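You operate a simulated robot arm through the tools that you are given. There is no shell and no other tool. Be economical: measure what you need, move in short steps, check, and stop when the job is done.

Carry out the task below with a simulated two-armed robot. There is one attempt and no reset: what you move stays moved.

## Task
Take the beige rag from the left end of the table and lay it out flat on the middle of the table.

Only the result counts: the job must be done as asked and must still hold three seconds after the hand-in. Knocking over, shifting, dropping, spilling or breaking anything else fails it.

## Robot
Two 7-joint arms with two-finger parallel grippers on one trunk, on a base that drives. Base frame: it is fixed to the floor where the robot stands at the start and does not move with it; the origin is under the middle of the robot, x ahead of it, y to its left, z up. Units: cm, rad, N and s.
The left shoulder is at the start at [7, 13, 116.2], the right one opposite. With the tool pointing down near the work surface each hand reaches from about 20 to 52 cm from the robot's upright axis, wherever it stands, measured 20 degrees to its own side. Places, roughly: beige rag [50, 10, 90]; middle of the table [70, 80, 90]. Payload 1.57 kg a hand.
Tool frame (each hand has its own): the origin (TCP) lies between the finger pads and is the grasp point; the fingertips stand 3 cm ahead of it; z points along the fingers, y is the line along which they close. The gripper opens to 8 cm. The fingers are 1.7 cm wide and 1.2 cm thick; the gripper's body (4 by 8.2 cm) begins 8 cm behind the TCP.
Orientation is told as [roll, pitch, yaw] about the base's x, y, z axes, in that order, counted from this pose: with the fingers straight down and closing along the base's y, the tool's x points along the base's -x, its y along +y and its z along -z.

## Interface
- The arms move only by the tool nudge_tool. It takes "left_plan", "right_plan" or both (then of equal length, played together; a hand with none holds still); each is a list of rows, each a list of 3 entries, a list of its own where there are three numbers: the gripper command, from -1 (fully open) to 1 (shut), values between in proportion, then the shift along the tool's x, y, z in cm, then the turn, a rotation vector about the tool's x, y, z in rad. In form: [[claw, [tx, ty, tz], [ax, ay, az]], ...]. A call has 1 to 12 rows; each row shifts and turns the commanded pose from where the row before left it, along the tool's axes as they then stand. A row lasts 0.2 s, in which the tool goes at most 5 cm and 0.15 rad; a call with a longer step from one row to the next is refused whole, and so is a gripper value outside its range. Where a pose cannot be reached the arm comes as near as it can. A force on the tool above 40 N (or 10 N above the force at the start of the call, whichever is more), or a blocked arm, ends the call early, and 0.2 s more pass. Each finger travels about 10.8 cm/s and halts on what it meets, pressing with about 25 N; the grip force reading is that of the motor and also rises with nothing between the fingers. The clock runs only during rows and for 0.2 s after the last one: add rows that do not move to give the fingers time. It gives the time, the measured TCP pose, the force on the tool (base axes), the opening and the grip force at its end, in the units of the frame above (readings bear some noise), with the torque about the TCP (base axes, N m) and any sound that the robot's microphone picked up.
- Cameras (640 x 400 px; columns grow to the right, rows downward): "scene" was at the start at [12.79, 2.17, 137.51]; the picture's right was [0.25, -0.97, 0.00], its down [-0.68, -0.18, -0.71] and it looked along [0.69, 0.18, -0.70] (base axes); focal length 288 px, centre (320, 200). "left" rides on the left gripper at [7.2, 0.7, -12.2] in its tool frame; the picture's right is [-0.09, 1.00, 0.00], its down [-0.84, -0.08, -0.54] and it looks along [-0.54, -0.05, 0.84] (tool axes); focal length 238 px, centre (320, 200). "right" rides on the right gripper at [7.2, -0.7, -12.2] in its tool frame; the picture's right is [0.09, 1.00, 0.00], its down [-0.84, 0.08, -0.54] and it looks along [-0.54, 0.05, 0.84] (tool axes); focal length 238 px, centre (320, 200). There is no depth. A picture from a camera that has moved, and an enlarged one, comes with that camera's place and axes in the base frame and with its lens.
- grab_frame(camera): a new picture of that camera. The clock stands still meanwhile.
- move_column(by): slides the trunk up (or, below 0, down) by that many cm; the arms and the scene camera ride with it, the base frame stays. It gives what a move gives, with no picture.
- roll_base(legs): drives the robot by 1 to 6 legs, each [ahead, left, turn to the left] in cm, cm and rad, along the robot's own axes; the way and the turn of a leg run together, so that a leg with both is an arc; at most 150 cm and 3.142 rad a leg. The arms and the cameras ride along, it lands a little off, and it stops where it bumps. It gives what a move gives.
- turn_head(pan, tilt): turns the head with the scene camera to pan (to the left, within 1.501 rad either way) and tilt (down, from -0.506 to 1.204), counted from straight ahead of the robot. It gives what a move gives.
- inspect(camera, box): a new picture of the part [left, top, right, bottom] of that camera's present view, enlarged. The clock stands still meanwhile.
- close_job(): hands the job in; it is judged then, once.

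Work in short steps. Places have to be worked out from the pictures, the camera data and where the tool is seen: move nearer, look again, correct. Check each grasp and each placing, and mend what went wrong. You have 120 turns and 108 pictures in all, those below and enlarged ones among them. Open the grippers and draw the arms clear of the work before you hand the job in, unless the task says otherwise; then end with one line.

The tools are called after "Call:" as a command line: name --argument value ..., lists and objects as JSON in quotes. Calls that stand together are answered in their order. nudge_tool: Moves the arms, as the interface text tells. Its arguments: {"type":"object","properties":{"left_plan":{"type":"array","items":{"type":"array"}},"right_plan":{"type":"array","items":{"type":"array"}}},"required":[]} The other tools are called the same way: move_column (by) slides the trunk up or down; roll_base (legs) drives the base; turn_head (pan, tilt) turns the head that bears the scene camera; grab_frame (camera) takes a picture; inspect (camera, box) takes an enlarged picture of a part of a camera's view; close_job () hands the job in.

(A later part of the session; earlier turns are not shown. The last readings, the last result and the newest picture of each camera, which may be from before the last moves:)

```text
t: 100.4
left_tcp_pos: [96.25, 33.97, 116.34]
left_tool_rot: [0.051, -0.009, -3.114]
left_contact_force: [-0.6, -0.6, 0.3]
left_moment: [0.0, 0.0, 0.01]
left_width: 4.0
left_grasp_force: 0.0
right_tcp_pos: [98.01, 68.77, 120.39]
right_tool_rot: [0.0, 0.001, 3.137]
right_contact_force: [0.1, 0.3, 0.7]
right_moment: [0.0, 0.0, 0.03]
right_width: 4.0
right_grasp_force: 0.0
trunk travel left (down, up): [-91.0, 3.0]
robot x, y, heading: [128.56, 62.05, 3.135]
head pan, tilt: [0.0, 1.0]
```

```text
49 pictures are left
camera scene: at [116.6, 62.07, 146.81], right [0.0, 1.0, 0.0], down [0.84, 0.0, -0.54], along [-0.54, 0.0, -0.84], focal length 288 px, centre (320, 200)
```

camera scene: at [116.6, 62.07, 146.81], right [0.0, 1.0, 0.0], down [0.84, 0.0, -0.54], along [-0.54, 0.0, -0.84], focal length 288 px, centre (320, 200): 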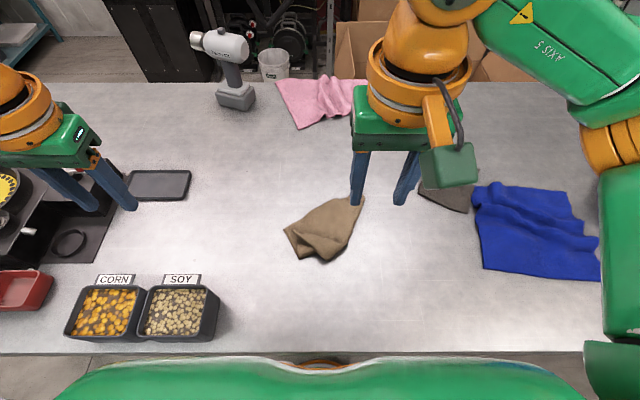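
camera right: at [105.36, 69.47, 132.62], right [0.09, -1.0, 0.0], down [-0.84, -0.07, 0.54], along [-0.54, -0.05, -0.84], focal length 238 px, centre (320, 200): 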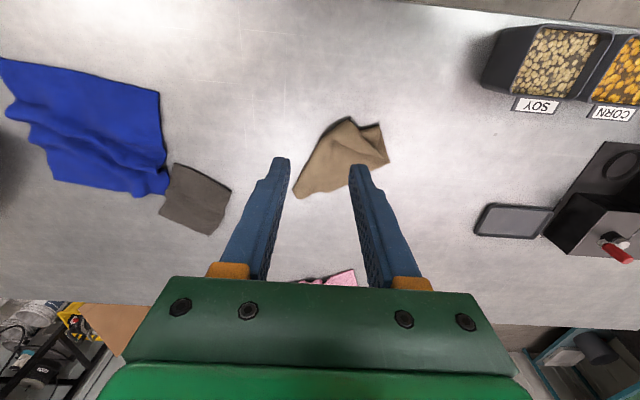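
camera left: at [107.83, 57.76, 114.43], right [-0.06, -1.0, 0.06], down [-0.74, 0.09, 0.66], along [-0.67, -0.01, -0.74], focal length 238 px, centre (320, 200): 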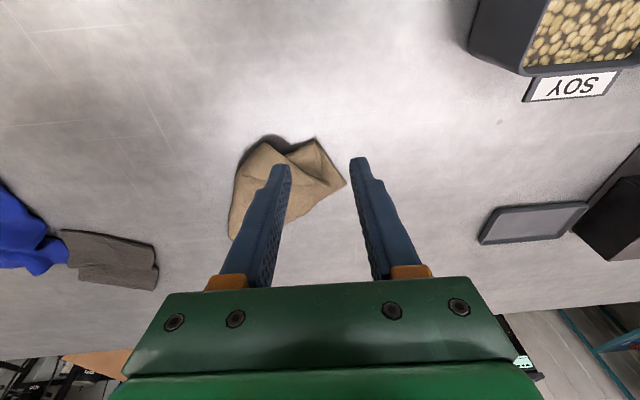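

Zoom the cloth from the right wrist and the scene camera.

Call:
inspect --camera "right" --box '[270, 100, 430, 200]'

Call:
inspect --camera "scene" --box '[260, 180, 388, 260]'

```text
4.00 times, centred on (350, 150) of right
camera zoom: at [105.34, 69.46, 132.62], right [0.09, -1.0, 0.0], down [-0.84, -0.07, 0.54], along [-0.54, -0.05, -0.84], focal length 953 px, centre (200, 400)
```

zoom: 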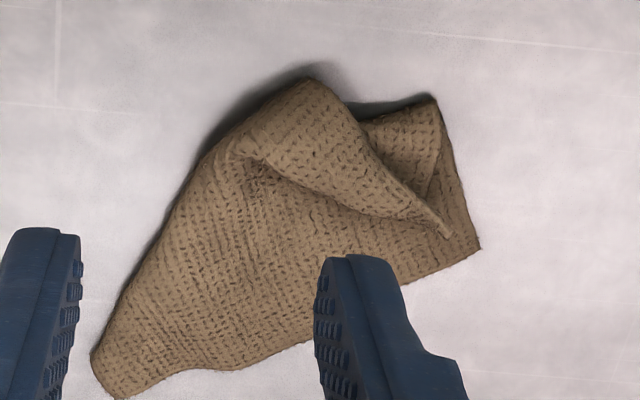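

```text
5.00 times, centred on (324, 220) of scene
camera zoom: at [116.6, 62.07, 146.81], right [0.0, 1.0, 0.0], down [0.84, 0.0, -0.54], along [-0.54, 0.0, -0.84], focal length 1439 px, centre (300, 100)
```

zoom: 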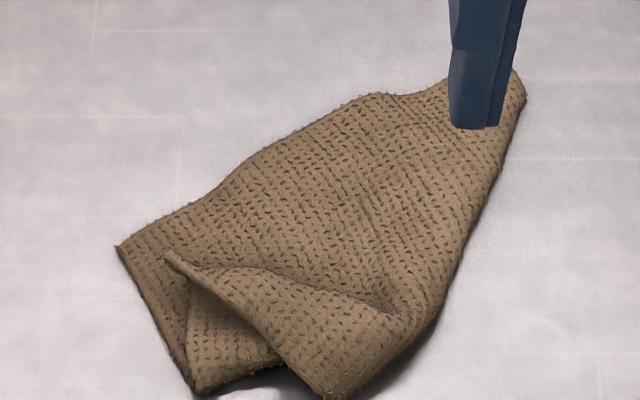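

I read it so: the small tip at about [87.6,56] is a flap corner folded over on top, with the crease near [92,65]. I'll pinch that tip with the right hand, without pressing on the table, and pull it back over toward [99,73].

Call:
move_column --by -11

Call:
nudge_tool --right_plan '[[0, [-2.5, 3, 0], [0, 0, 0]], [0, [-2.5, 3, 0], [0, 0, 0]], [0.1, [-2.5, 3, 0], [0, 0, 0]], [0.2, [-2.5, 3, 0], [0, 0, 0]], [0.2, [0, 0, 3], [0, 0, 0]], [0.2, [0, 0, 3], [0, 0, 0]], [0.2, [0, 0, 3], [0, 0, 0]], [0.2, [0, 0, 3], [0, 0, 0]], [0.2, [0, 0, 0], [0, 0, 0]]]'

Call:
inspect --camera "right" --box '[200, 100, 440, 250]'

```text
t: 101.8
left_tcp_pos: [96.33, 33.85, 105.19]
left_tool_rot: [0.051, -0.011, -3.114]
left_contact_force: [0.7, 0.8, -0.4]
left_moment: [0.0, 0.03, 0.02]
left_width: 4.01
left_grasp_force: 0.0
right_tcp_pos: [98.07, 68.83, 109.48]
right_tool_rot: [0.0, 0.001, 3.138]
right_contact_force: [-0.2, -0.9, 1.0]
right_moment: [0.02, 0.01, 0.02]
right_width: 4.03
right_grasp_force: 0.0
trunk travel left (down, up): [-80.0, 14.0]
robot x, y, heading: [128.63, 61.74, 3.138]
head pan, tilt: [0.0, 1.0]
```

```text
t: 103.8
left_tcp_pos: [96.3, 33.99, 105.2]
left_tool_rot: [0.051, -0.01, -3.113]
left_contact_force: [0.2, 0.3, 0.8]
left_moment: [0.03, 0.0, 0.02]
left_width: 4.0
left_grasp_force: 0.0
right_tcp_pos: [88.9, 58.23, 97.1]
right_tool_rot: [-0.001, 0.001, 3.137]
right_contact_force: [-0.2, -0.3, -0.7]
right_moment: [0.01, 0.01, 0.0]
right_width: 3.2
right_grasp_force: 0.1
right hand out of reach, approached as far as the arm can: row 4
trunk travel left (down, up): [-80.0, 14.0]
robot x, y, heading: [128.53, 62.0, 3.133]
head pan, tilt: [0.0, 1.0]
```

```text
2.67 times, centred on (320, 175) of right
camera zoom: at [96.18, 58.86, 109.25], right [0.09, -1.0, 0.0], down [-0.84, -0.07, 0.54], along [-0.54, -0.05, -0.84], focal length 636 px, centre (320, 267)
```

zoom: 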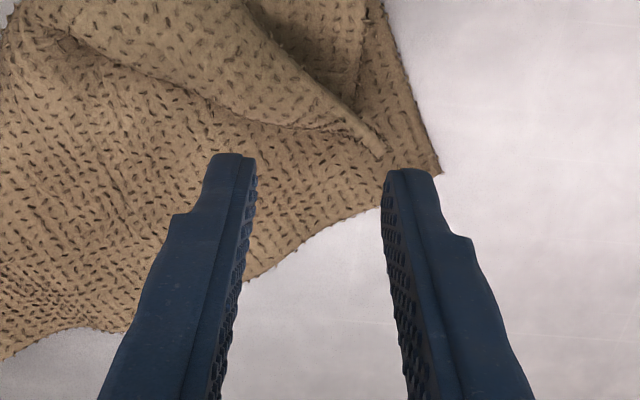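

The tip is at about [88.2,56.2]. Centre the fingers at y≈57.2, x≈89.5, lower to just above the lower layer and close.

Call:
nudge_tool --right_plan '[[0.2, [0.6, 1.0, 1.5], [0, 0, 0]], [0.2, [0, 0, 1.5], [0, 0, 0]], [0.2, [0, 0, 1.0], [0, 0, 0]], [0.2, [0, 0, 0.9], [0, 0, 0]], [0.2, [0, 0, 0], [0, 0, 0]]]'

Call:
inspect --camera "right" --box '[200, 100, 440, 250]'

```text
t: 105.0
left_tcp_pos: [96.38, 33.83, 105.31]
left_tool_rot: [0.052, -0.01, -3.112]
left_contact_force: [0.0, -0.5, 0.3]
left_moment: [-0.03, 0.03, 0.0]
left_width: 3.99
left_grasp_force: 0.0
right_tcp_pos: [89.25, 57.1, 92.11]
right_tool_rot: [-0.001, 0.0, 3.14]
right_contact_force: [0.2, 0.0, 1.1]
right_moment: [0.04, -0.02, 0.03]
right_width: 3.21
right_grasp_force: 0.0
trunk travel left (down, up): [-80.0, 14.0]
robot x, y, heading: [128.72, 62.51, 3.138]
head pan, tilt: [0.0, 1.0]
```

```text
2.67 times, centred on (320, 175) of right
camera zoom: at [96.64, 57.76, 104.37], right [0.09, -1.0, 0.0], down [-0.84, -0.07, 0.54], along [-0.54, -0.05, -0.84], focal length 636 px, centre (320, 267)
```

zoom: 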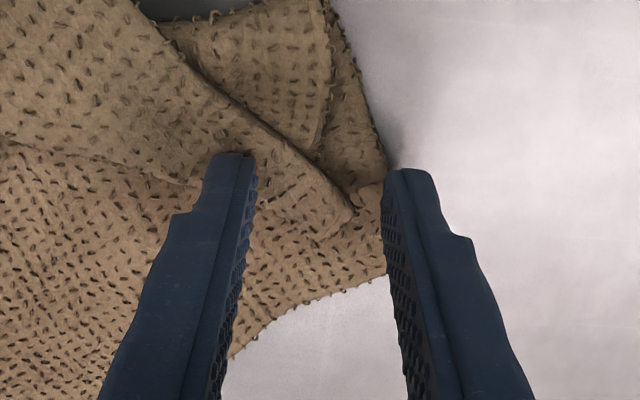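

The flap tip is between the fingers. Close and lift slightly.

Call:
nudge_tool --right_plan '[[0.5, [0, 0, 0], [0, 0, 0]], [0.8, [0, 0, 0], [0, 0, 0]], [1, [0, 0, 0], [0, 0, 0]], [1, [0, 0, 0], [0, 0, 0]], [1, [0, 0, -1], [0, 0, 0]], [1, [0, 0, -1.5], [0, 0, 0]], [1, [0, 0, -1.5], [0, 0, 0]], [1, [0, 0, 0], [0, 0, 0]]]'

Call:
inspect --camera "right" --box '[160, 80, 480, 280]'

Call:
inspect --camera "scene" --box '[220, 150, 420, 275]'

```text
t: 106.8
left_tcp_pos: [96.24, 33.9, 105.27]
left_tool_rot: [0.051, -0.012, -3.112]
left_contact_force: [-0.2, -0.9, -0.1]
left_moment: [0.0, 0.02, 0.0]
left_width: 4.0
left_grasp_force: 0.1
right_tcp_pos: [89.24, 57.05, 96.35]
right_tool_rot: [0.001, -0.001, 3.139]
right_contact_force: [-0.2, 0.5, -0.6]
right_moment: [-0.01, -0.04, -0.02]
right_width: 0.25
right_grasp_force: 23.7
trunk travel left (down, up): [-80.0, 14.0]
robot x, y, heading: [128.87, 62.15, 3.139]
head pan, tilt: [0.0, 1.0]
```

```text
2.00 times, centred on (320, 180) of right
camera zoom: at [96.6, 57.61, 108.54], right [0.09, -1.0, 0.0], down [-0.84, -0.07, 0.54], along [-0.54, -0.05, -0.84], focal length 477 px, centre (320, 240)
```

zoom: 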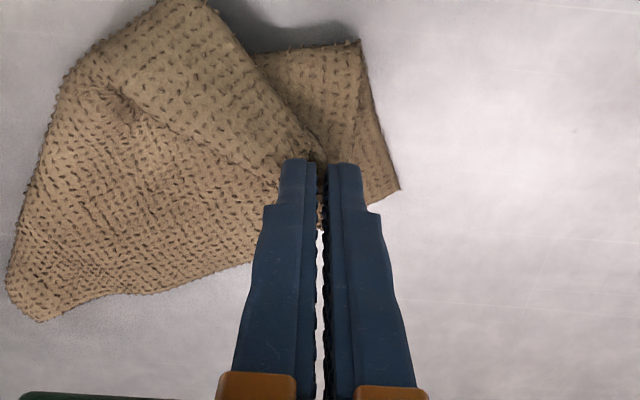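

```text
3.20 times, centred on (320, 212) of scene
camera zoom: at [116.59, 62.05, 135.81], right [0.0, 1.0, 0.0], down [0.84, 0.0, -0.54], along [-0.54, 0.0, -0.84], focal length 921 px, centre (320, 160)
```

zoom: 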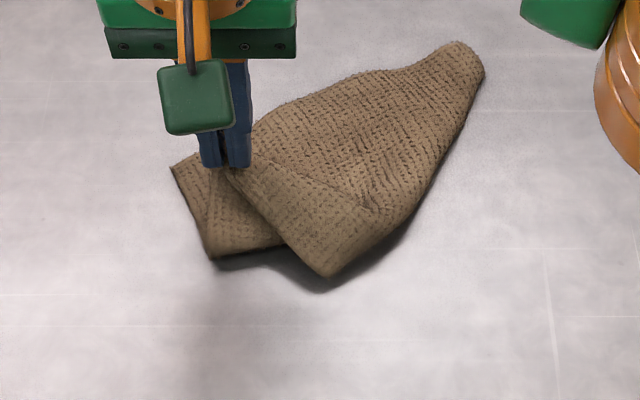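

Only the flap tip is held; P1 stays down. Pull it up and over toward [99,73].

Call:
nudge_tool --right_plan '[[1, [0.5, -0.8, -1.5], [0, 0, 0]], [1, [0.9, -1.5, -1], [0, 0, 0]], [1, [1, -1.7, -0.5], [0, 0, 0]], [1, [1, -1.7, 0], [0, 0, 0]], [1, [1, -1.7, 0.5], [0, 0, 0]], [1, [1, -1.7, 0.7], [0, 0, 0]], [1, [1, -1.7, 0.8], [0, 0, 0]], [1, [1, -1.7, 1], [0, 0, 0]], [1, [1, -1.7, 1], [0, 0, 0]], [1, [1, -1, 1.3], [0, 0, 0]], [1, [0, 0, 0], [0, 0, 0]]]'

Call:
inspect --camera "scene" --box '[220, 150, 420, 275]'

Call:
grab_frame --camera "right"

```text
t: 109.2
left_tcp_pos: [96.24, 33.94, 105.22]
left_tool_rot: [0.05, -0.011, -3.114]
left_contact_force: [0.1, 0.0, -0.7]
left_moment: [-0.01, -0.02, 0.0]
left_width: 3.98
left_grasp_force: 0.1
right_tcp_pos: [98.89, 72.1, 93.76]
right_tool_rot: [0.0, -0.001, 3.139]
right_contact_force: [0.2, 0.9, -0.5]
right_moment: [0.0, -0.02, -0.04]
right_width: 0.25
right_grasp_force: 24.2
trunk travel left (down, up): [-80.0, 14.0]
robot x, y, heading: [128.89, 62.07, 3.136]
head pan, tilt: [0.0, 1.0]
```

```text
3.20 times, centred on (320, 212) of scene
camera zoom: at [116.59, 62.03, 135.81], right [0.0, 1.0, 0.0], down [0.84, 0.0, -0.54], along [-0.54, 0.0, -0.84], focal length 921 px, centre (320, 160)
```

zoom: 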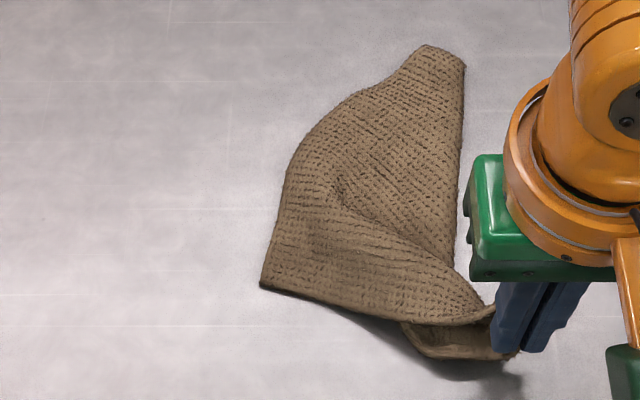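

```text
41 pictures are left
camera right: at [106.18, 72.77, 106.0], right [0.09, -1.0, 0.0], down [-0.84, -0.07, 0.54], along [-0.54, -0.05, -0.84], focal length 238 px, centre (320, 200)
```

right: 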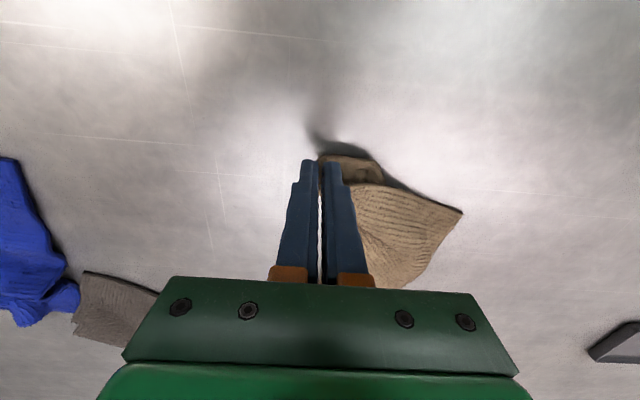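

Now it's well opened: corner A at about [94.7,58.8] is next to the held corner K. If the left grips A, lifting would hang the rag by a full edge. I test whether the left can come inward at this height.

Call:
nudge_tool --left_plan '[[0, [0, 0, -2], [0, 0, 0]], [0, [0, -3, 0], [-0.05, 0, 0]], [0, [0, -3, 0], [0, 0, 0]], [0, [0, -3, 0], [0, 0, 0]], [0, [0, -3, 0], [0, 0, 0]], [0, [0, -3, 0], [0, 0, 0]], [0, [0, -3, 0], [0, 0, 0]], [0, [0, -3, 0], [0, 0, 0]], [0, [0, 0, 0], [0, 0, 0]]]'

Call:
grab_frame --camera "scene"

```text
t: 111.2
left_tcp_pos: [96.31, 50.37, 105.5]
left_tool_rot: [0.1, -0.012, -3.112]
left_contact_force: [0.0, 0.6, -0.1]
left_moment: [0.0, 0.01, -0.02]
left_width: 3.97
left_grasp_force: 0.0
left hand out of reach, approached as far as the arm can: row 7, 8
right_tcp_pos: [98.88, 72.16, 93.71]
right_tool_rot: [0.0, -0.001, 3.137]
right_contact_force: [-0.2, -0.9, 0.5]
right_moment: [-0.01, 0.0, -0.03]
right_width: 0.22
right_grasp_force: 23.1
trunk travel left (down, up): [-80.0, 14.0]
robot x, y, heading: [128.41, 61.54, 3.139]
head pan, tilt: [0.0, 1.0]
```

```text
40 pictures are left
camera scene: at [116.58, 62.08, 135.81], right [0.0, 1.0, 0.0], down [0.84, 0.0, -0.54], along [-0.54, 0.0, -0.84], focal length 288 px, centre (320, 200)
```

scene: 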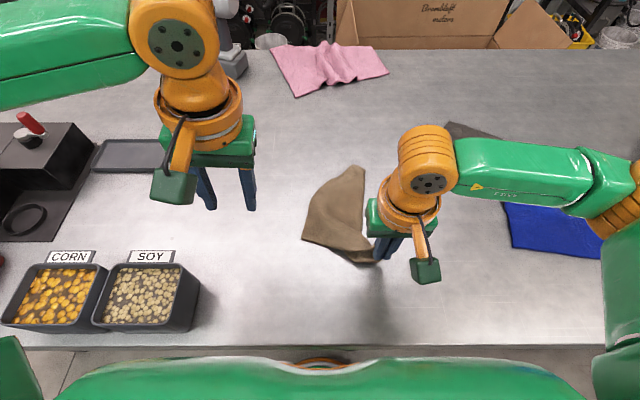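

The left stops ~12 cm left of the robot's axis. I'll walk the base to the right in small cycles while the right hand compensates, so the held corner stays put.

Call:
nudge_tool --left_plan '[[0, [0, 0.5, 0], [0.1, 0, 0]], [0, [0, 0, 0], [0, 0, 0]]]' --right_plan '[[1, [0, 1.7, 0], [0, 0, 0]], [1, [0, 1.7, 0], [0, 0, 0]]]'

Call:
roll_base --legs '[[0, -3.5, 0]]'

Call:
nudge_tool --right_plan '[[1, [0, 1.7, 0], [0, 0, 0]], [1, [0, 1.7, 0], [0, 0, 0]]]'

Call:
roll_base --legs '[[0, -3.5, 0]]'

Call:
nudge_tool --right_plan '[[1, [0, 1.7, 0], [0, 0, 0]], [1, [0, 1.7, 0], [0, 0, 0]]]'

Call:
roll_base --legs '[[0, -3.5, 0]]'

Call:
grab_frame --camera "scene"

Call:
grab_frame --camera "left"

```text
t: 111.8
left_tcp_pos: [96.33, 49.91, 105.32]
left_tool_rot: [-0.001, -0.01, -3.113]
left_contact_force: [0.3, 0.1, -0.3]
left_moment: [0.0, 0.0, 0.02]
left_width: 3.99
left_grasp_force: 0.2
right_tcp_pos: [98.87, 68.54, 93.8]
right_tool_rot: [0.0, 0.001, 3.136]
right_contact_force: [1.3, 0.2, 0.3]
right_moment: [0.0, 0.0, -0.03]
right_width: 0.25
right_grasp_force: 23.7
trunk travel left (down, up): [-80.0, 14.0]
robot x, y, heading: [129.03, 61.92, 3.145]
head pan, tilt: [0.0, 1.0]
```

```text
t: 112.7
left_tcp_pos: [96.3, 52.87, 105.43]
left_tool_rot: [-0.004, -0.011, -3.11]
left_contact_force: [0.1, -0.3, 0.1]
left_moment: [0.05, 0.02, -0.01]
left_width: 3.98
left_grasp_force: 0.0
right_tcp_pos: [98.85, 71.78, 93.79]
right_tool_rot: [-0.005, -0.001, 3.138]
right_contact_force: [-0.3, -0.5, -0.6]
right_moment: [0.05, -0.01, 0.02]
right_width: 0.22
right_grasp_force: 23.3
trunk travel left (down, up): [-80.0, 14.0]
robot x, y, heading: [129.18, 66.0, 3.138]
head pan, tilt: [0.0, 1.0]
```

```text
t: 113.3
left_tcp_pos: [96.33, 53.2, 105.29]
left_tool_rot: [-0.001, -0.01, -3.112]
left_contact_force: [-0.1, -0.7, -0.1]
left_moment: [0.02, 0.01, -0.01]
left_width: 4.0
left_grasp_force: 0.0
right_tcp_pos: [98.8, 68.59, 93.89]
right_tool_rot: [-0.002, 0.0, 3.138]
right_contact_force: [0.2, -0.1, 0.3]
right_moment: [0.0, -0.05, 0.0]
right_width: 0.24
right_grasp_force: 23.8
trunk travel left (down, up): [-80.0, 14.0]
robot x, y, heading: [128.49, 65.55, 3.135]
head pan, tilt: [0.0, 1.0]
```

```text
t: 114.1
left_tcp_pos: [96.41, 56.47, 105.37]
left_tool_rot: [-0.005, -0.01, -3.112]
left_contact_force: [1.1, -0.1, 0.1]
left_moment: [0.02, -0.03, -0.01]
left_width: 4.02
left_grasp_force: 0.1
right_tcp_pos: [98.88, 71.87, 93.89]
right_tool_rot: [-0.006, 0.001, 3.138]
right_contact_force: [0.0, 0.1, 0.3]
right_moment: [-0.01, 0.04, -0.02]
right_width: 0.21
right_grasp_force: 24.1
trunk travel left (down, up): [-80.0, 14.0]
robot x, y, heading: [128.63, 68.92, 3.142]
head pan, tilt: [0.0, 1.0]
```

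```text
t: 114.7
left_tcp_pos: [96.36, 56.7, 105.31]
left_tool_rot: [-0.001, -0.011, -3.112]
left_contact_force: [-0.4, -0.8, 0.1]
left_moment: [0.0, 0.0, -0.01]
left_width: 3.99
left_grasp_force: 0.1
right_tcp_pos: [98.87, 68.73, 93.8]
right_tool_rot: [-0.002, 0.001, 3.139]
right_contact_force: [-0.4, 0.0, 0.3]
right_moment: [0.02, 0.0, -0.02]
right_width: 0.27
right_grasp_force: 24.1
trunk travel left (down, up): [-80.0, 14.0]
robot x, y, heading: [128.89, 68.44, 3.136]
head pan, tilt: [0.0, 1.0]
```

```text
t: 115.6
left_tcp_pos: [96.4, 59.86, 105.37]
left_tool_rot: [-0.005, -0.011, -3.112]
left_contact_force: [0.6, -1.2, -1.1]
left_moment: [0.03, 0.01, -0.01]
left_width: 3.98
left_grasp_force: 0.0
right_tcp_pos: [98.82, 71.9, 93.83]
right_tool_rot: [-0.006, 0.002, 3.136]
right_contact_force: [0.3, -0.2, 0.8]
right_moment: [0.01, 0.0, 0.06]
right_width: 0.23
right_grasp_force: 23.5
trunk travel left (down, up): [-80.0, 14.0]
robot x, y, heading: [128.55, 72.24, 3.143]
head pan, tilt: [0.0, 1.0]
```

```text
39 pictures are left
camera scene: at [116.65, 71.81, 135.81], right [0.0, 1.0, 0.01], down [0.84, 0.0, -0.54], along [-0.54, 0.01, -0.84], focal length 288 px, centre (320, 200)
```

scene: 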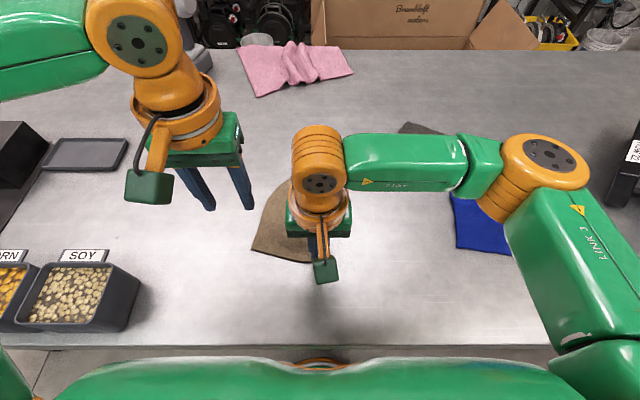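

```text
38 pictures are left
camera left: at [103.69, 59.15, 117.36], right [-0.06, -1.0, 0.0], down [-0.83, 0.05, 0.55], along [-0.55, 0.04, -0.83], focal length 238 px, centre (320, 200)
```

left: 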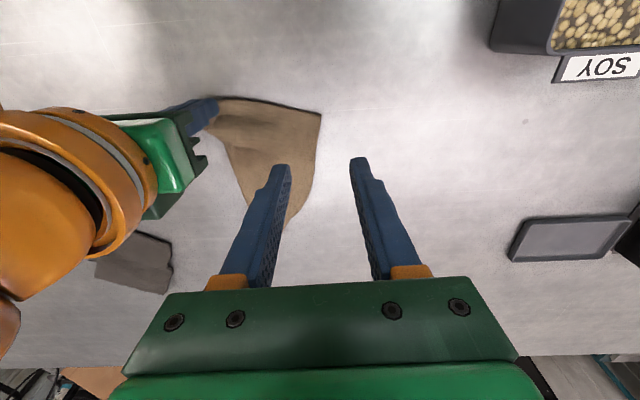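

Corner A is at about [96.7,59.6], right under the left hand, and the edge to the held corner is straight. Lower the left with the outer finger just outside the side edge.

Call:
nudge_tool --left_plan '[[0, [-0.6, 0, 2.5], [0, 0, 0]], [0, [-0.6, 0, 2.5], [0, 0, 0]], [0, [0, -0.5, 2.5], [0, 0, 0]], [0, [0, -0.5, 2], [0, 0, 0]], [0, [0, -0.4, 1.5], [0, 0, 0]], [0, [0, 0, 1.0], [0, 0, 0]], [0, [0, 0, 0.5], [0, 0, 0]], [0, [0, 0, 0], [0, 0, 0]]]'

Call:
inspect --camera "left" --box '[200, 80, 440, 230]'

```text
t: 117.4
left_tcp_pos: [95.49, 60.49, 93.42]
left_tool_rot: [-0.002, -0.011, -3.111]
left_contact_force: [0.4, 0.3, -0.3]
left_moment: [0.01, 0.01, 0.01]
left_width: 4.0
left_grasp_force: 0.0
left hand out of reach, approached as far as the arm can: row 5, 6
right_tcp_pos: [98.78, 72.29, 93.75]
right_tool_rot: [0.001, -0.001, 3.137]
right_contact_force: [-0.3, -1.0, 0.2]
right_moment: [-0.05, -0.01, -0.02]
right_width: 0.24
right_grasp_force: 23.8
trunk travel left (down, up): [-80.0, 14.0]
robot x, y, heading: [128.71, 72.27, 3.138]
head pan, tilt: [0.0, 1.0]
```

```text
2.67 times, centred on (320, 155) of left
camera zoom: at [102.85, 59.92, 105.41], right [-0.06, -1.0, 0.0], down [-0.83, 0.05, 0.55], along [-0.55, 0.04, -0.83], focal length 636 px, centre (320, 320)
```

zoom: 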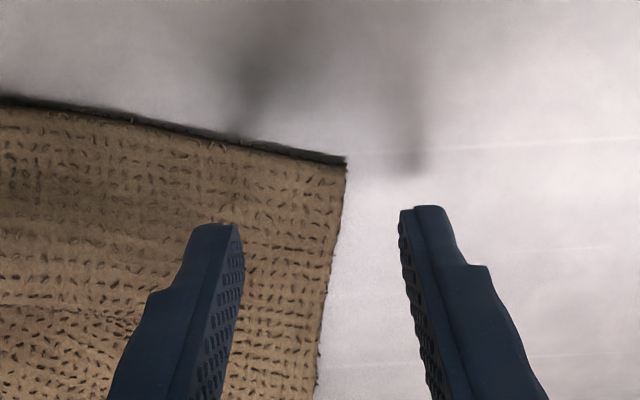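

Alignment fine: inner finger 2.5 cm inside, outer just outside. Lower to contact and close slowly.

Call:
nudge_tool --left_plan '[[0, [0, 0, 0.9], [0, 0, 0]], [0, [0, 0, 0.6], [0, 0, 0]], [0, [0, 0, 0.4], [0, 0, 0]], [0, [0, 0, 0.25], [0, 0, 0]]]'

```text
t: 118.4
left_tcp_pos: [95.95, 59.71, 91.68]
left_tool_rot: [0.001, -0.011, -3.113]
left_contact_force: [-0.4, 0.1, 0.3]
left_moment: [0.02, 0.01, 0.02]
left_width: 3.98
left_grasp_force: 0.1
left hand out of reach, approached as far as the arm can: row 1, 2
right_tcp_pos: [98.82, 72.16, 93.87]
right_tool_rot: [0.0, 0.0, 3.137]
right_contact_force: [0.2, 0.0, 0.0]
right_moment: [-0.01, 0.02, 0.04]
right_width: 0.23
right_grasp_force: 23.8
trunk travel left (down, up): [-80.0, 14.0]
robot x, y, heading: [128.73, 72.02, 3.136]
head pan, tilt: [0.0, 1.0]
```

The left is pushed outward at its limit. I shift the base another 1.8 cm right with the same compensation, then lower with the trunk.

Call:
nudge_tool --left_plan '[[0, [0, 0, -0.6], [0, 0, 0]], [0, [0, 0, 0], [0, 0, 0]]]' --right_plan '[[1, [0, 0.9, 0], [0, 0, 0]], [1, [0, 0.9, 0], [0, 0, 0]]]'

Call:
roll_base --legs '[[0, -1.8, 0]]'

Call:
move_column --by -1.0

Call:
inspect --camera "left" --box '[200, 80, 440, 230]'

```text
t: 119.0
left_tcp_pos: [95.74, 59.93, 92.03]
left_tool_rot: [0.0, -0.01, -3.112]
left_contact_force: [-0.4, -0.1, -0.1]
left_moment: [-0.03, -0.03, 0.01]
left_width: 4.02
left_grasp_force: 0.1
right_tcp_pos: [98.89, 70.37, 93.84]
right_tool_rot: [0.001, -0.001, 3.137]
right_contact_force: [-0.6, 0.1, -0.1]
right_moment: [-0.03, 0.01, 0.02]
right_width: 0.23
right_grasp_force: 23.7
trunk travel left (down, up): [-80.0, 14.0]
robot x, y, heading: [128.55, 72.36, 3.138]
head pan, tilt: [0.0, 1.0]
```

```text
t: 119.8
left_tcp_pos: [95.88, 61.48, 92.14]
left_tool_rot: [-0.002, -0.01, -3.11]
left_contact_force: [-0.2, 0.2, 0.3]
left_moment: [0.06, 0.03, -0.01]
left_width: 3.97
left_grasp_force: 0.0
right_tcp_pos: [98.87, 71.93, 93.89]
right_tool_rot: [-0.003, 0.0, 3.138]
right_contact_force: [-0.2, -0.3, 0.0]
right_moment: [0.01, 0.04, 0.02]
right_width: 0.23
right_grasp_force: 23.7
trunk travel left (down, up): [-80.0, 14.0]
robot x, y, heading: [128.55, 73.71, 3.136]
head pan, tilt: [0.0, 1.0]
```

```text
t: 120.3
left_tcp_pos: [95.99, 61.71, 91.16]
left_tool_rot: [0.0, -0.016, -3.109]
left_contact_force: [0.8, 0.0, 16.8]
left_moment: [0.36, 0.03, -0.04]
left_width: 4.03
left_grasp_force: 0.1
right_tcp_pos: [98.96, 72.18, 92.91]
right_tool_rot: [-0.001, 0.0, 3.138]
right_contact_force: [-0.5, -0.3, 1.1]
right_moment: [-0.03, -0.06, -0.04]
right_width: 0.23
right_grasp_force: 23.5
trunk travel left (down, up): [-79.0, 15.0]
robot x, y, heading: [128.83, 74.21, 3.142]
head pan, tilt: [0.0, 1.0]
```

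```text
2.67 times, centred on (320, 155) of left
camera zoom: at [103.32, 61.1, 103.29], right [-0.06, -1.0, 0.0], down [-0.83, 0.05, 0.55], along [-0.55, 0.03, -0.83], focal length 636 px, centre (320, 320)
```

zoom: 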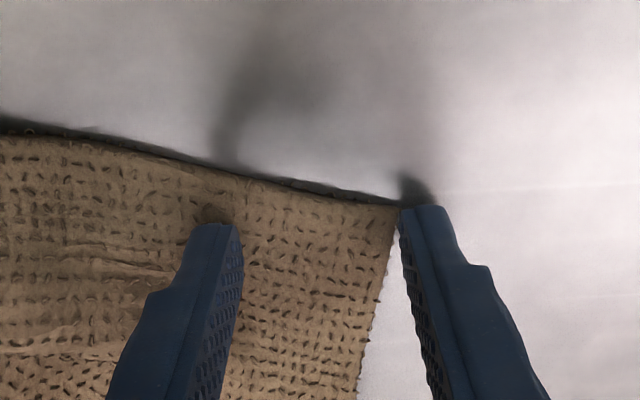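

Firm contact, outer finger right at the corner. Close slowly.

Call:
nudge_tool --left_plan '[[0.2, [0, 0, 0], [0, 0, 0]], [0.35, [0, 0, 0], [0, 0, 0]], [0.5, [0, 0, 0], [0, 0, 0]], [0.65, [0, 0, 0], [0, 0, 0]], [0.8, [0, 0, 0], [0, 0, 0]], [0.9, [0, 0, 0], [0, 0, 0]], [1, [0, 0, 0], [0, 0, 0]], [1, [0, 0, 0], [0, 0, 0]], [1, [0, 0, 0], [0, 0, 0]]]'

Call:
inspect --camera "left" --box '[200, 80, 440, 230]'

```text
t: 122.3
left_tcp_pos: [96.12, 61.85, 91.16]
left_tool_rot: [0.001, -0.013, -3.112]
left_contact_force: [0.4, 2.9, 19.7]
left_moment: [0.2, 0.01, 0.0]
left_width: 0.42
left_grasp_force: 25.1
right_tcp_pos: [99.1, 72.41, 92.81]
right_tool_rot: [0.002, -0.003, 3.14]
right_contact_force: [-1.0, -0.6, 0.3]
right_moment: [-0.05, 0.02, 0.01]
right_width: 0.24
right_grasp_force: 23.9
trunk travel left (down, up): [-79.0, 15.0]
robot x, y, heading: [128.55, 73.95, 3.141]
head pan, tilt: [0.0, 1.0]
```

```text
2.67 times, centred on (320, 155) of left
camera zoom: at [103.43, 61.24, 103.29], right [-0.06, -1.0, 0.0], down [-0.83, 0.05, 0.55], along [-0.55, 0.03, -0.83], focal length 636 px, centre (320, 320)
```

zoom: 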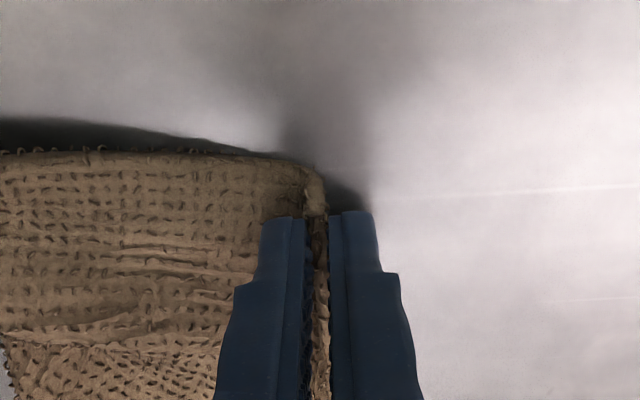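

Both corners of one edge are held. Lift with the trunk, so the arms keep their posture.

Call:
move_column --by 14.8

Call:
grab_frame --camera "scene"

Call:
grab_frame --camera "left"

```text
t: 124.1
left_tcp_pos: [95.81, 61.44, 106.01]
left_tool_rot: [0.0, -0.011, -3.108]
left_contact_force: [1.2, -0.2, 0.6]
left_moment: [-0.01, 0.01, -0.02]
left_width: 0.4
left_grasp_force: 24.9
right_tcp_pos: [98.92, 72.13, 107.59]
right_tool_rot: [-0.001, 0.0, 3.14]
right_contact_force: [-0.3, -0.6, -0.1]
right_moment: [-0.06, 0.0, 0.02]
right_width: 0.26
right_grasp_force: 23.2
trunk travel left (down, up): [-93.8, 0.2]
robot x, y, heading: [128.97, 74.08, 3.137]
head pan, tilt: [0.0, 1.0]
```

```text
34 pictures are left
camera scene: at [116.64, 74.18, 149.61], right [0.0, 1.0, 0.0], down [0.84, 0.0, -0.54], along [-0.54, 0.0, -0.84], focal length 288 px, centre (320, 200)
```

scene: 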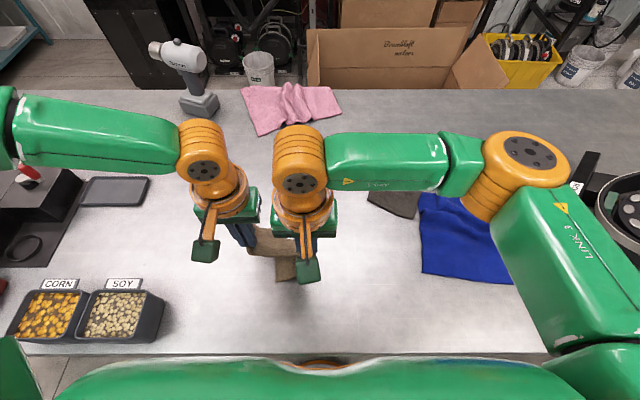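

```text
33 pictures are left
camera left: at [103.13, 61.04, 117.97], right [-0.06, -1.0, 0.0], down [-0.83, 0.05, 0.55], along [-0.55, 0.03, -0.83], focal length 238 px, centre (320, 200)
```

left: 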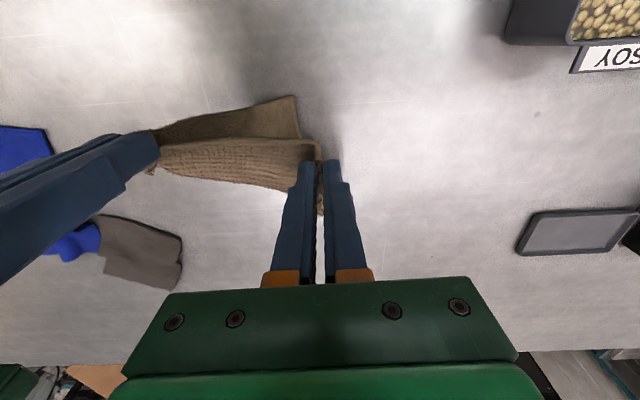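

The hang shows one part folded on my side, probably still resting on the table. Lift further and pull the edge taut.

Call:
nudge_tool --left_plan '[[1, [0, 0, -2], [0, 0, 0]], [1, [0, 0, -2], [0, 0, 0]], [1, [0, 0, -2], [0, 0, 0]], [1, [0, 0, -1], [0, 0, 0]], [1, [0, 0, 0], [0, 0, 0]], [1, [0, 0, 0], [0, 0, 0]]]' --right_plan '[[1, [-0.7, -0.8, -2], [0, 0, 0]], [1, [-0.7, -0.8, -2], [0, 0, 0]], [1, [-0.7, -0.8, -2], [0, 0, 0]], [1, [-0.5, 0, -1], [0, 0, 0]], [1, [0, 0, 0], [0, 0, 0]], [1, [0, 0, 0], [0, 0, 0]]]'

Call:
grab_frame --camera "left"

Call:
grab_frame --camera "right"

```text
t: 125.5
left_tcp_pos: [95.98, 61.72, 112.84]
left_tool_rot: [-0.001, -0.01, -3.11]
left_contact_force: [-2.7, 15.1, 2.9]
left_moment: [0.52, 0.03, 0.2]
left_width: 0.45
left_grasp_force: 25.2
right_tcp_pos: [96.38, 74.53, 114.7]
right_tool_rot: [0.002, 0.002, 3.141]
right_contact_force: [2.6, -15.9, -2.9]
right_moment: [-0.47, -0.08, 0.16]
right_width: 0.28
right_grasp_force: 23.8
trunk travel left (down, up): [-93.8, 0.2]
robot x, y, heading: [129.04, 74.14, 3.139]
head pan, tilt: [0.0, 1.0]
```

```text
32 pictures are left
camera left: at [103.29, 61.14, 124.88], right [-0.06, -1.0, 0.0], down [-0.83, 0.05, 0.55], along [-0.55, 0.03, -0.83], focal length 238 px, centre (320, 200)
```

left: 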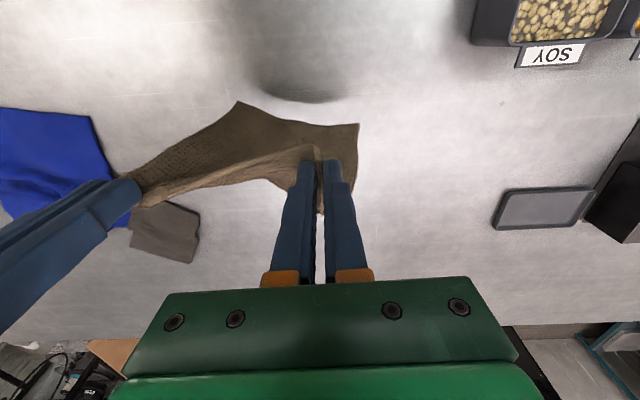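

```text
31 pictures are left
camera right: at [103.65, 75.24, 126.88], right [0.09, -1.0, 0.0], down [-0.84, -0.08, 0.54], along [-0.54, -0.05, -0.84], focal length 238 px, centre (320, 200)
```

right: 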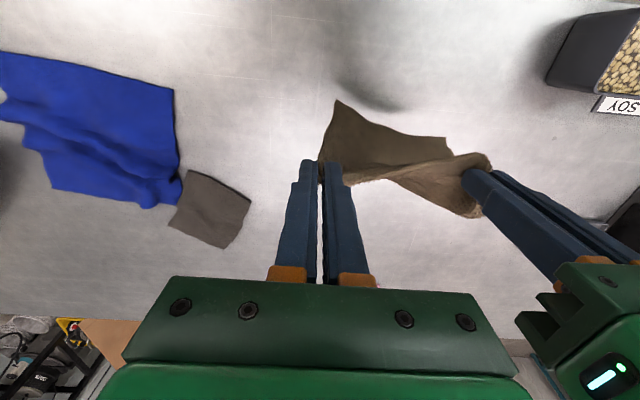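

There's 15 N tension, so I slacken by 1.5 cm, and look closer at how it hangs.

Call:
nudge_tool --right_plan '[[1, [0, 0.8, -0.5], [0, 0, 0]], [1, [0, 0.7, -0.5], [0, 0, 0]], [1, [0, 0, 0], [0, 0, 0]]]' --left_plan '[[1, [0, 0, -1], [0, 0, 0]], [1, [0, 0, -1], [0, 0, 0]], [1, [0, 0, 0], [0, 0, 0]]]'

Call:
inspect --camera "left" --box '[100, 60, 420, 260]'

Call:
inspect --camera "right" --box '[240, 60, 560, 260]'

```text
t: 126.3
left_tcp_pos: [96.04, 61.73, 114.91]
left_tool_rot: [0.003, -0.01, -3.11]
left_contact_force: [0.0, 0.1, 0.2]
left_moment: [0.02, -0.01, -0.01]
left_width: 0.41
left_grasp_force: 24.6
right_tcp_pos: [96.24, 73.12, 115.57]
right_tool_rot: [0.0, 0.001, 3.14]
right_contact_force: [0.7, -0.9, 0.3]
right_moment: [-0.03, 0.02, -0.04]
right_width: 0.25
right_grasp_force: 23.9
trunk travel left (down, up): [-93.8, 0.2]
robot x, y, heading: [128.73, 73.84, 3.141]
head pan, tilt: [0.0, 1.0]
```

```text
2.00 times, centred on (260, 160) of left
camera zoom: at [103.32, 61.18, 126.92], right [-0.06, -1.0, 0.0], down [-0.83, 0.05, 0.55], along [-0.55, 0.03, -0.83], focal length 477 px, centre (440, 280)
```

zoom: 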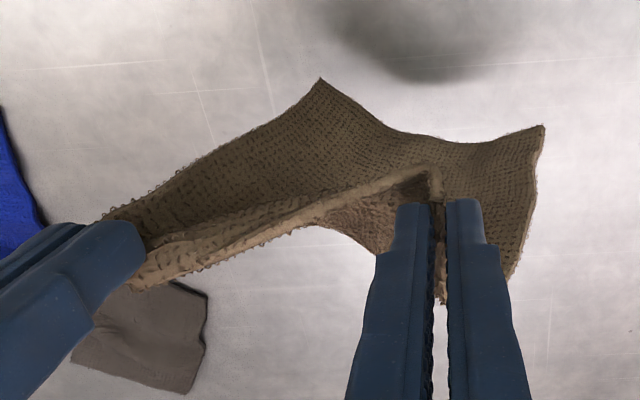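

```text
2.00 times, centred on (400, 160) of right
camera zoom: at [103.62, 73.75, 127.83], right [0.09, -1.0, 0.0], down [-0.84, -0.08, 0.54], along [-0.54, -0.05, -0.84], focal length 477 px, centre (160, 280)
```

zoom: 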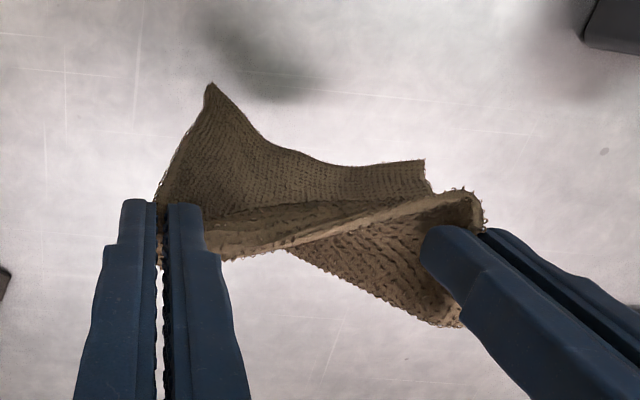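

It hangs properly from the held edge with both lower corners free. Plan: lay it flat nearer with both hands, then pull it into place with the right. I test moving both hands forward 7 cm in the air.

Call:
nudge_tool --left_plan '[[1, [-1.2, 0, 0], [0, 0, 0]], [1, [-1.2, 0, 0], [0, 0, 0]], [1, [-1.2, 0, 0], [0, 0, 0]], [1, [-1.2, 0, 0], [0, 0, 0]], [1, [-1.2, 0, 0], [0, 0, 0]], [1, [-1.2, 0, 0], [0, 0, 0]]]' --right_plan '[[1, [-1.2, 0, 0], [0, 0, 0]], [1, [-1.2, 0, 0], [0, 0, 0]], [1, [-1.2, 0, 0], [0, 0, 0]], [1, [-1.2, 0, 0], [0, 0, 0]], [1, [-1.2, 0, 0], [0, 0, 0]], [1, [-1.2, 0, 0], [0, 0, 0]]]'

```text
t: 127.7
left_tcp_pos: [89.47, 60.44, 115.15]
left_tool_rot: [-0.004, -0.012, -3.113]
left_contact_force: [-2.9, 9.5, 1.7]
left_moment: [0.32, 0.05, 0.18]
left_width: 0.44
left_grasp_force: 24.5
left hand out of reach, approached as far as the arm can: row 5, 6
right_tcp_pos: [89.22, 72.87, 115.75]
right_tool_rot: [0.003, 0.002, 3.142]
right_contact_force: [1.8, -9.8, 0.1]
right_moment: [-0.31, -0.09, 0.14]
right_width: 0.28
right_grasp_force: 24.0
trunk travel left (down, up): [-93.8, 0.2]
robot x, y, heading: [129.2, 73.85, 3.138]
head pan, tilt: [0.0, 1.0]
```

Left reaches x≈89 here. Slacken, lower the trunk until the cloth's bottom touches, then draw back while lowering in stages.

Call:
nudge_tool --right_plan '[[1, [0, 1.0, 0], [0, 0, 0]], [1, [0, 0, 0], [0, 0, 0]]]'

Call:
move_column --by -11

Call:
nudge_tool --left_plan '[[1, [1.5, 0, 0], [0, 0, 0]], [1, [1.5, 0, 0], [0, 0, 0]]]' --right_plan '[[1, [1.5, 0, 0], [0, 0, 0]], [1, [1.5, 0, 0], [0, 0, 0]]]'

Call:
move_column --by -3.5

Call:
nudge_tool --left_plan '[[1, [1.5, 0, 0], [0, 0, 0]], [1, [1.5, 0, 0], [0, 0, 0]], [1, [0.5, 0, 0], [0, 0, 0]]]' --right_plan '[[1, [1.5, 0, 0], [0, 0, 0]], [1, [1.5, 0, 0], [0, 0, 0]], [1, [0.5, 0, 0], [0, 0, 0]]]'

Call:
grab_frame --camera "left"

```text
t: 128.3
left_tcp_pos: [89.47, 60.45, 115.12]
left_tool_rot: [-0.002, -0.011, -3.111]
left_contact_force: [-1.0, 2.0, 0.7]
left_moment: [0.1, 0.01, 0.05]
left_width: 0.41
left_grasp_force: 25.3
right_tcp_pos: [89.06, 72.03, 115.66]
right_tool_rot: [0.0, 0.001, 3.14]
right_contact_force: [0.5, -2.4, -0.3]
right_moment: [-0.08, -0.03, -0.01]
right_width: 0.26
right_grasp_force: 24.1
trunk travel left (down, up): [-93.8, 0.2]
robot x, y, heading: [129.04, 74.13, 3.136]
head pan, tilt: [0.0, 1.0]
```

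```text
t: 129.7
left_tcp_pos: [89.62, 60.47, 104.15]
left_tool_rot: [0.0, -0.013, -3.108]
left_contact_force: [-0.9, 3.7, -0.3]
left_moment: [0.08, 0.01, 0.06]
left_width: 0.38
left_grasp_force: 25.1
right_tcp_pos: [89.12, 71.96, 104.61]
right_tool_rot: [0.001, 0.001, 3.138]
right_contact_force: [-0.1, -2.8, -0.9]
right_moment: [-0.04, 0.0, 0.04]
right_width: 0.26
right_grasp_force: 23.5
trunk travel left (down, up): [-82.8, 11.2]
robot x, y, heading: [128.8, 73.7, 3.138]
head pan, tilt: [0.0, 1.0]
```

```text
t: 130.3
left_tcp_pos: [92.8, 60.7, 104.01]
left_tool_rot: [0.001, -0.011, -3.11]
left_contact_force: [-0.5, 2.7, 0.4]
left_moment: [0.09, 0.05, 0.05]
left_width: 0.41
left_grasp_force: 24.9
right_tcp_pos: [92.23, 72.15, 104.71]
right_tool_rot: [-0.001, 0.0, 3.139]
right_contact_force: [0.5, -2.1, 0.3]
right_moment: [-0.05, 0.0, 0.02]
right_width: 0.27
right_grasp_force: 23.8
trunk travel left (down, up): [-82.8, 11.2]
robot x, y, heading: [128.63, 74.25, 3.14]
head pan, tilt: [0.0, 1.0]
```

```text
t: 131.1
left_tcp_pos: [92.53, 60.6, 100.47]
left_tool_rot: [-0.001, -0.011, -3.109]
left_contact_force: [-0.5, 2.2, 0.6]
left_moment: [0.05, 0.02, 0.06]
left_width: 0.4
left_grasp_force: 24.9
right_tcp_pos: [92.12, 72.09, 101.13]
right_tool_rot: [0.001, 0.0, 3.139]
right_contact_force: [0.4, -2.0, -0.6]
right_moment: [-0.08, -0.02, 0.01]
right_width: 0.25
right_grasp_force: 23.8
trunk travel left (down, up): [-79.3, 14.7]
robot x, y, heading: [128.73, 74.17, 3.14]
head pan, tilt: [0.0, 1.0]
```

```text
t: 131.9
left_tcp_pos: [95.96, 60.66, 100.44]
left_tool_rot: [-0.001, -0.01, -3.11]
left_contact_force: [-0.8, 1.7, -0.2]
left_moment: [0.08, 0.02, -0.02]
left_width: 0.4
left_grasp_force: 24.7
right_tcp_pos: [95.65, 72.01, 101.22]
right_tool_rot: [0.0, 0.001, 3.139]
right_contact_force: [0.8, -1.3, 0.1]
right_moment: [-0.05, -0.04, 0.04]
right_width: 0.22
right_grasp_force: 23.7
trunk travel left (down, up): [-79.3, 14.7]
robot x, y, heading: [128.91, 73.73, 3.142]
head pan, tilt: [0.0, 1.0]
```

```text
28 pictures are left
camera left: at [103.32, 60.12, 112.59], right [-0.06, -1.0, 0.0], down [-0.83, 0.05, 0.55], along [-0.55, 0.03, -0.83], focal length 238 px, centre (320, 200)
```

left: 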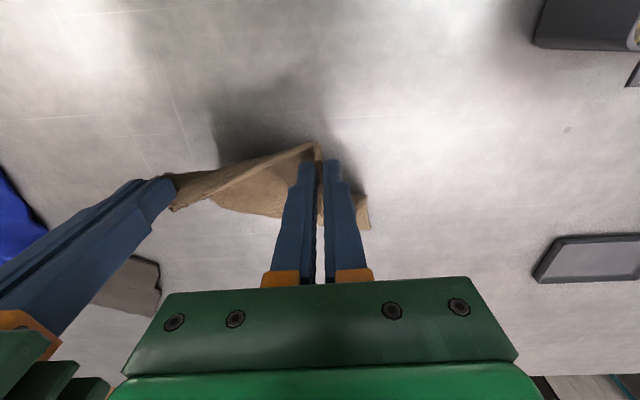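

Trailing nicely. Continue lowering and drawing back.

Call:
move_column --by -4

Call:
nudge_tool --left_plan '[[1, [1.5, 0, 0], [0, 0, 0]], [1, [1.5, 0, 0], [0, 0, 0]]]' --right_plan '[[1, [1.5, 0, 0], [0, 0, 0]], [1, [1.5, 0, 0], [0, 0, 0]]]'

Call:
move_column --by -4

Call:
nudge_tool --left_plan '[[1, [1.5, 0, 0.2], [0, 0, 0]], [1, [1.5, 0, 0.2], [0, 0, 0]], [1, [1, 0, 0], [0, 0, 0]]]' --right_plan '[[1, [1.5, 0, 0.6], [0, 0, 0]], [1, [1.5, 0, 0.6], [0, 0, 0]], [1, [1, 0, 0], [0, 0, 0]]]'

Call:
grab_frame --camera "left"

Call:
grab_frame --camera "scene"

```text
t: 132.7
left_tcp_pos: [96.0, 60.62, 96.52]
left_tool_rot: [0.001, -0.012, -3.11]
left_contact_force: [0.2, 1.3, 0.5]
left_moment: [0.05, 0.06, 0.02]
left_width: 0.37
left_grasp_force: 24.7
right_tcp_pos: [95.74, 72.02, 97.23]
right_tool_rot: [0.002, 0.0, 3.14]
right_contact_force: [1.7, -1.5, 0.0]
right_moment: [-0.02, 0.01, 0.0]
right_width: 0.25
right_grasp_force: 23.9
trunk travel left (down, up): [-75.3, 18.7]
robot x, y, heading: [128.6, 73.73, 3.144]
head pan, tilt: [0.0, 1.0]
```

```text
t: 133.3
left_tcp_pos: [99.11, 60.83, 96.56]
left_tool_rot: [0.002, -0.011, -3.109]
left_contact_force: [0.3, 1.2, 0.6]
left_moment: [0.07, 0.04, -0.01]
left_width: 0.41
left_grasp_force: 24.2
right_tcp_pos: [98.8, 72.07, 97.29]
right_tool_rot: [0.0, -0.002, 3.139]
right_contact_force: [1.1, -1.3, -0.7]
right_moment: [-0.03, 0.03, 0.05]
right_width: 0.26
right_grasp_force: 23.6
trunk travel left (down, up): [-75.3, 18.7]
robot x, y, heading: [128.67, 73.7, 3.141]
head pan, tilt: [0.0, 1.0]
```

```text
t: 134.1
left_tcp_pos: [99.03, 60.71, 92.44]
left_tool_rot: [0.0, -0.013, -3.11]
left_contact_force: [0.3, 2.2, 0.7]
left_moment: [0.06, 0.03, 0.06]
left_width: 0.38
left_grasp_force: 24.9
right_tcp_pos: [98.71, 72.06, 93.28]
right_tool_rot: [0.0, 0.0, 3.14]
right_contact_force: [0.3, -1.9, 0.4]
right_moment: [-0.04, -0.03, -0.01]
right_width: 0.25
right_grasp_force: 23.4
trunk travel left (down, up): [-71.3, 22.7]
robot x, y, heading: [128.82, 74.03, 3.138]
head pan, tilt: [0.0, 1.0]
```

```text
t: 134.9
left_tcp_pos: [103.04, 60.86, 92.14]
left_tool_rot: [0.001, -0.011, -3.111]
left_contact_force: [-0.1, 0.6, 0.3]
left_moment: [0.01, 0.02, 0.01]
left_width: 0.41
left_grasp_force: 24.7
right_tcp_pos: [102.7, 72.03, 91.91]
right_tool_rot: [0.001, 0.001, 3.138]
right_contact_force: [0.2, -1.1, 2.5]
right_moment: [-0.01, 0.05, 0.01]
right_width: 0.22
right_grasp_force: 24.0
trunk travel left (down, up): [-71.3, 22.7]
robot x, y, heading: [128.93, 74.25, 3.14]
head pan, tilt: [0.0, 1.0]
```

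```text
27 pictures are left
camera left: at [110.4, 60.28, 104.13], right [-0.06, -1.0, 0.0], down [-0.83, 0.05, 0.55], along [-0.55, 0.03, -0.83], focal length 238 px, centre (320, 200)
```

left: 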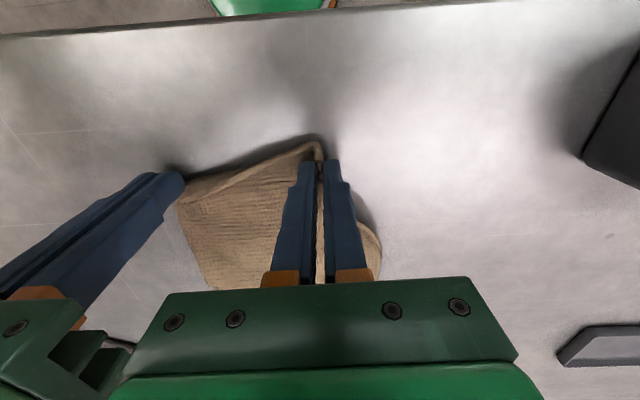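

```text
26 pictures are left
camera scene: at [116.72, 74.19, 127.12], right [0.0, 1.0, 0.0], down [0.84, 0.0, -0.54], along [-0.54, 0.0, -0.84], focal length 288 px, centre (320, 200)
```

scene: 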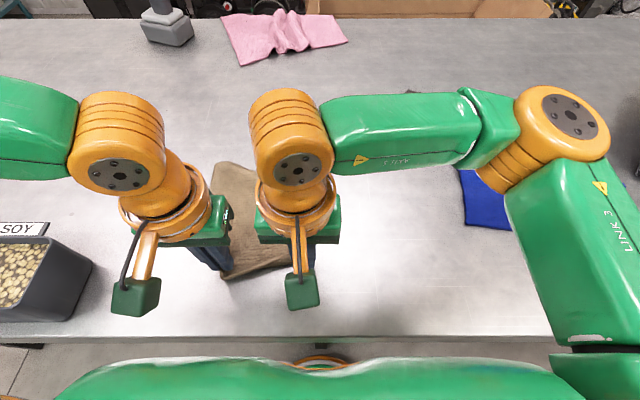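

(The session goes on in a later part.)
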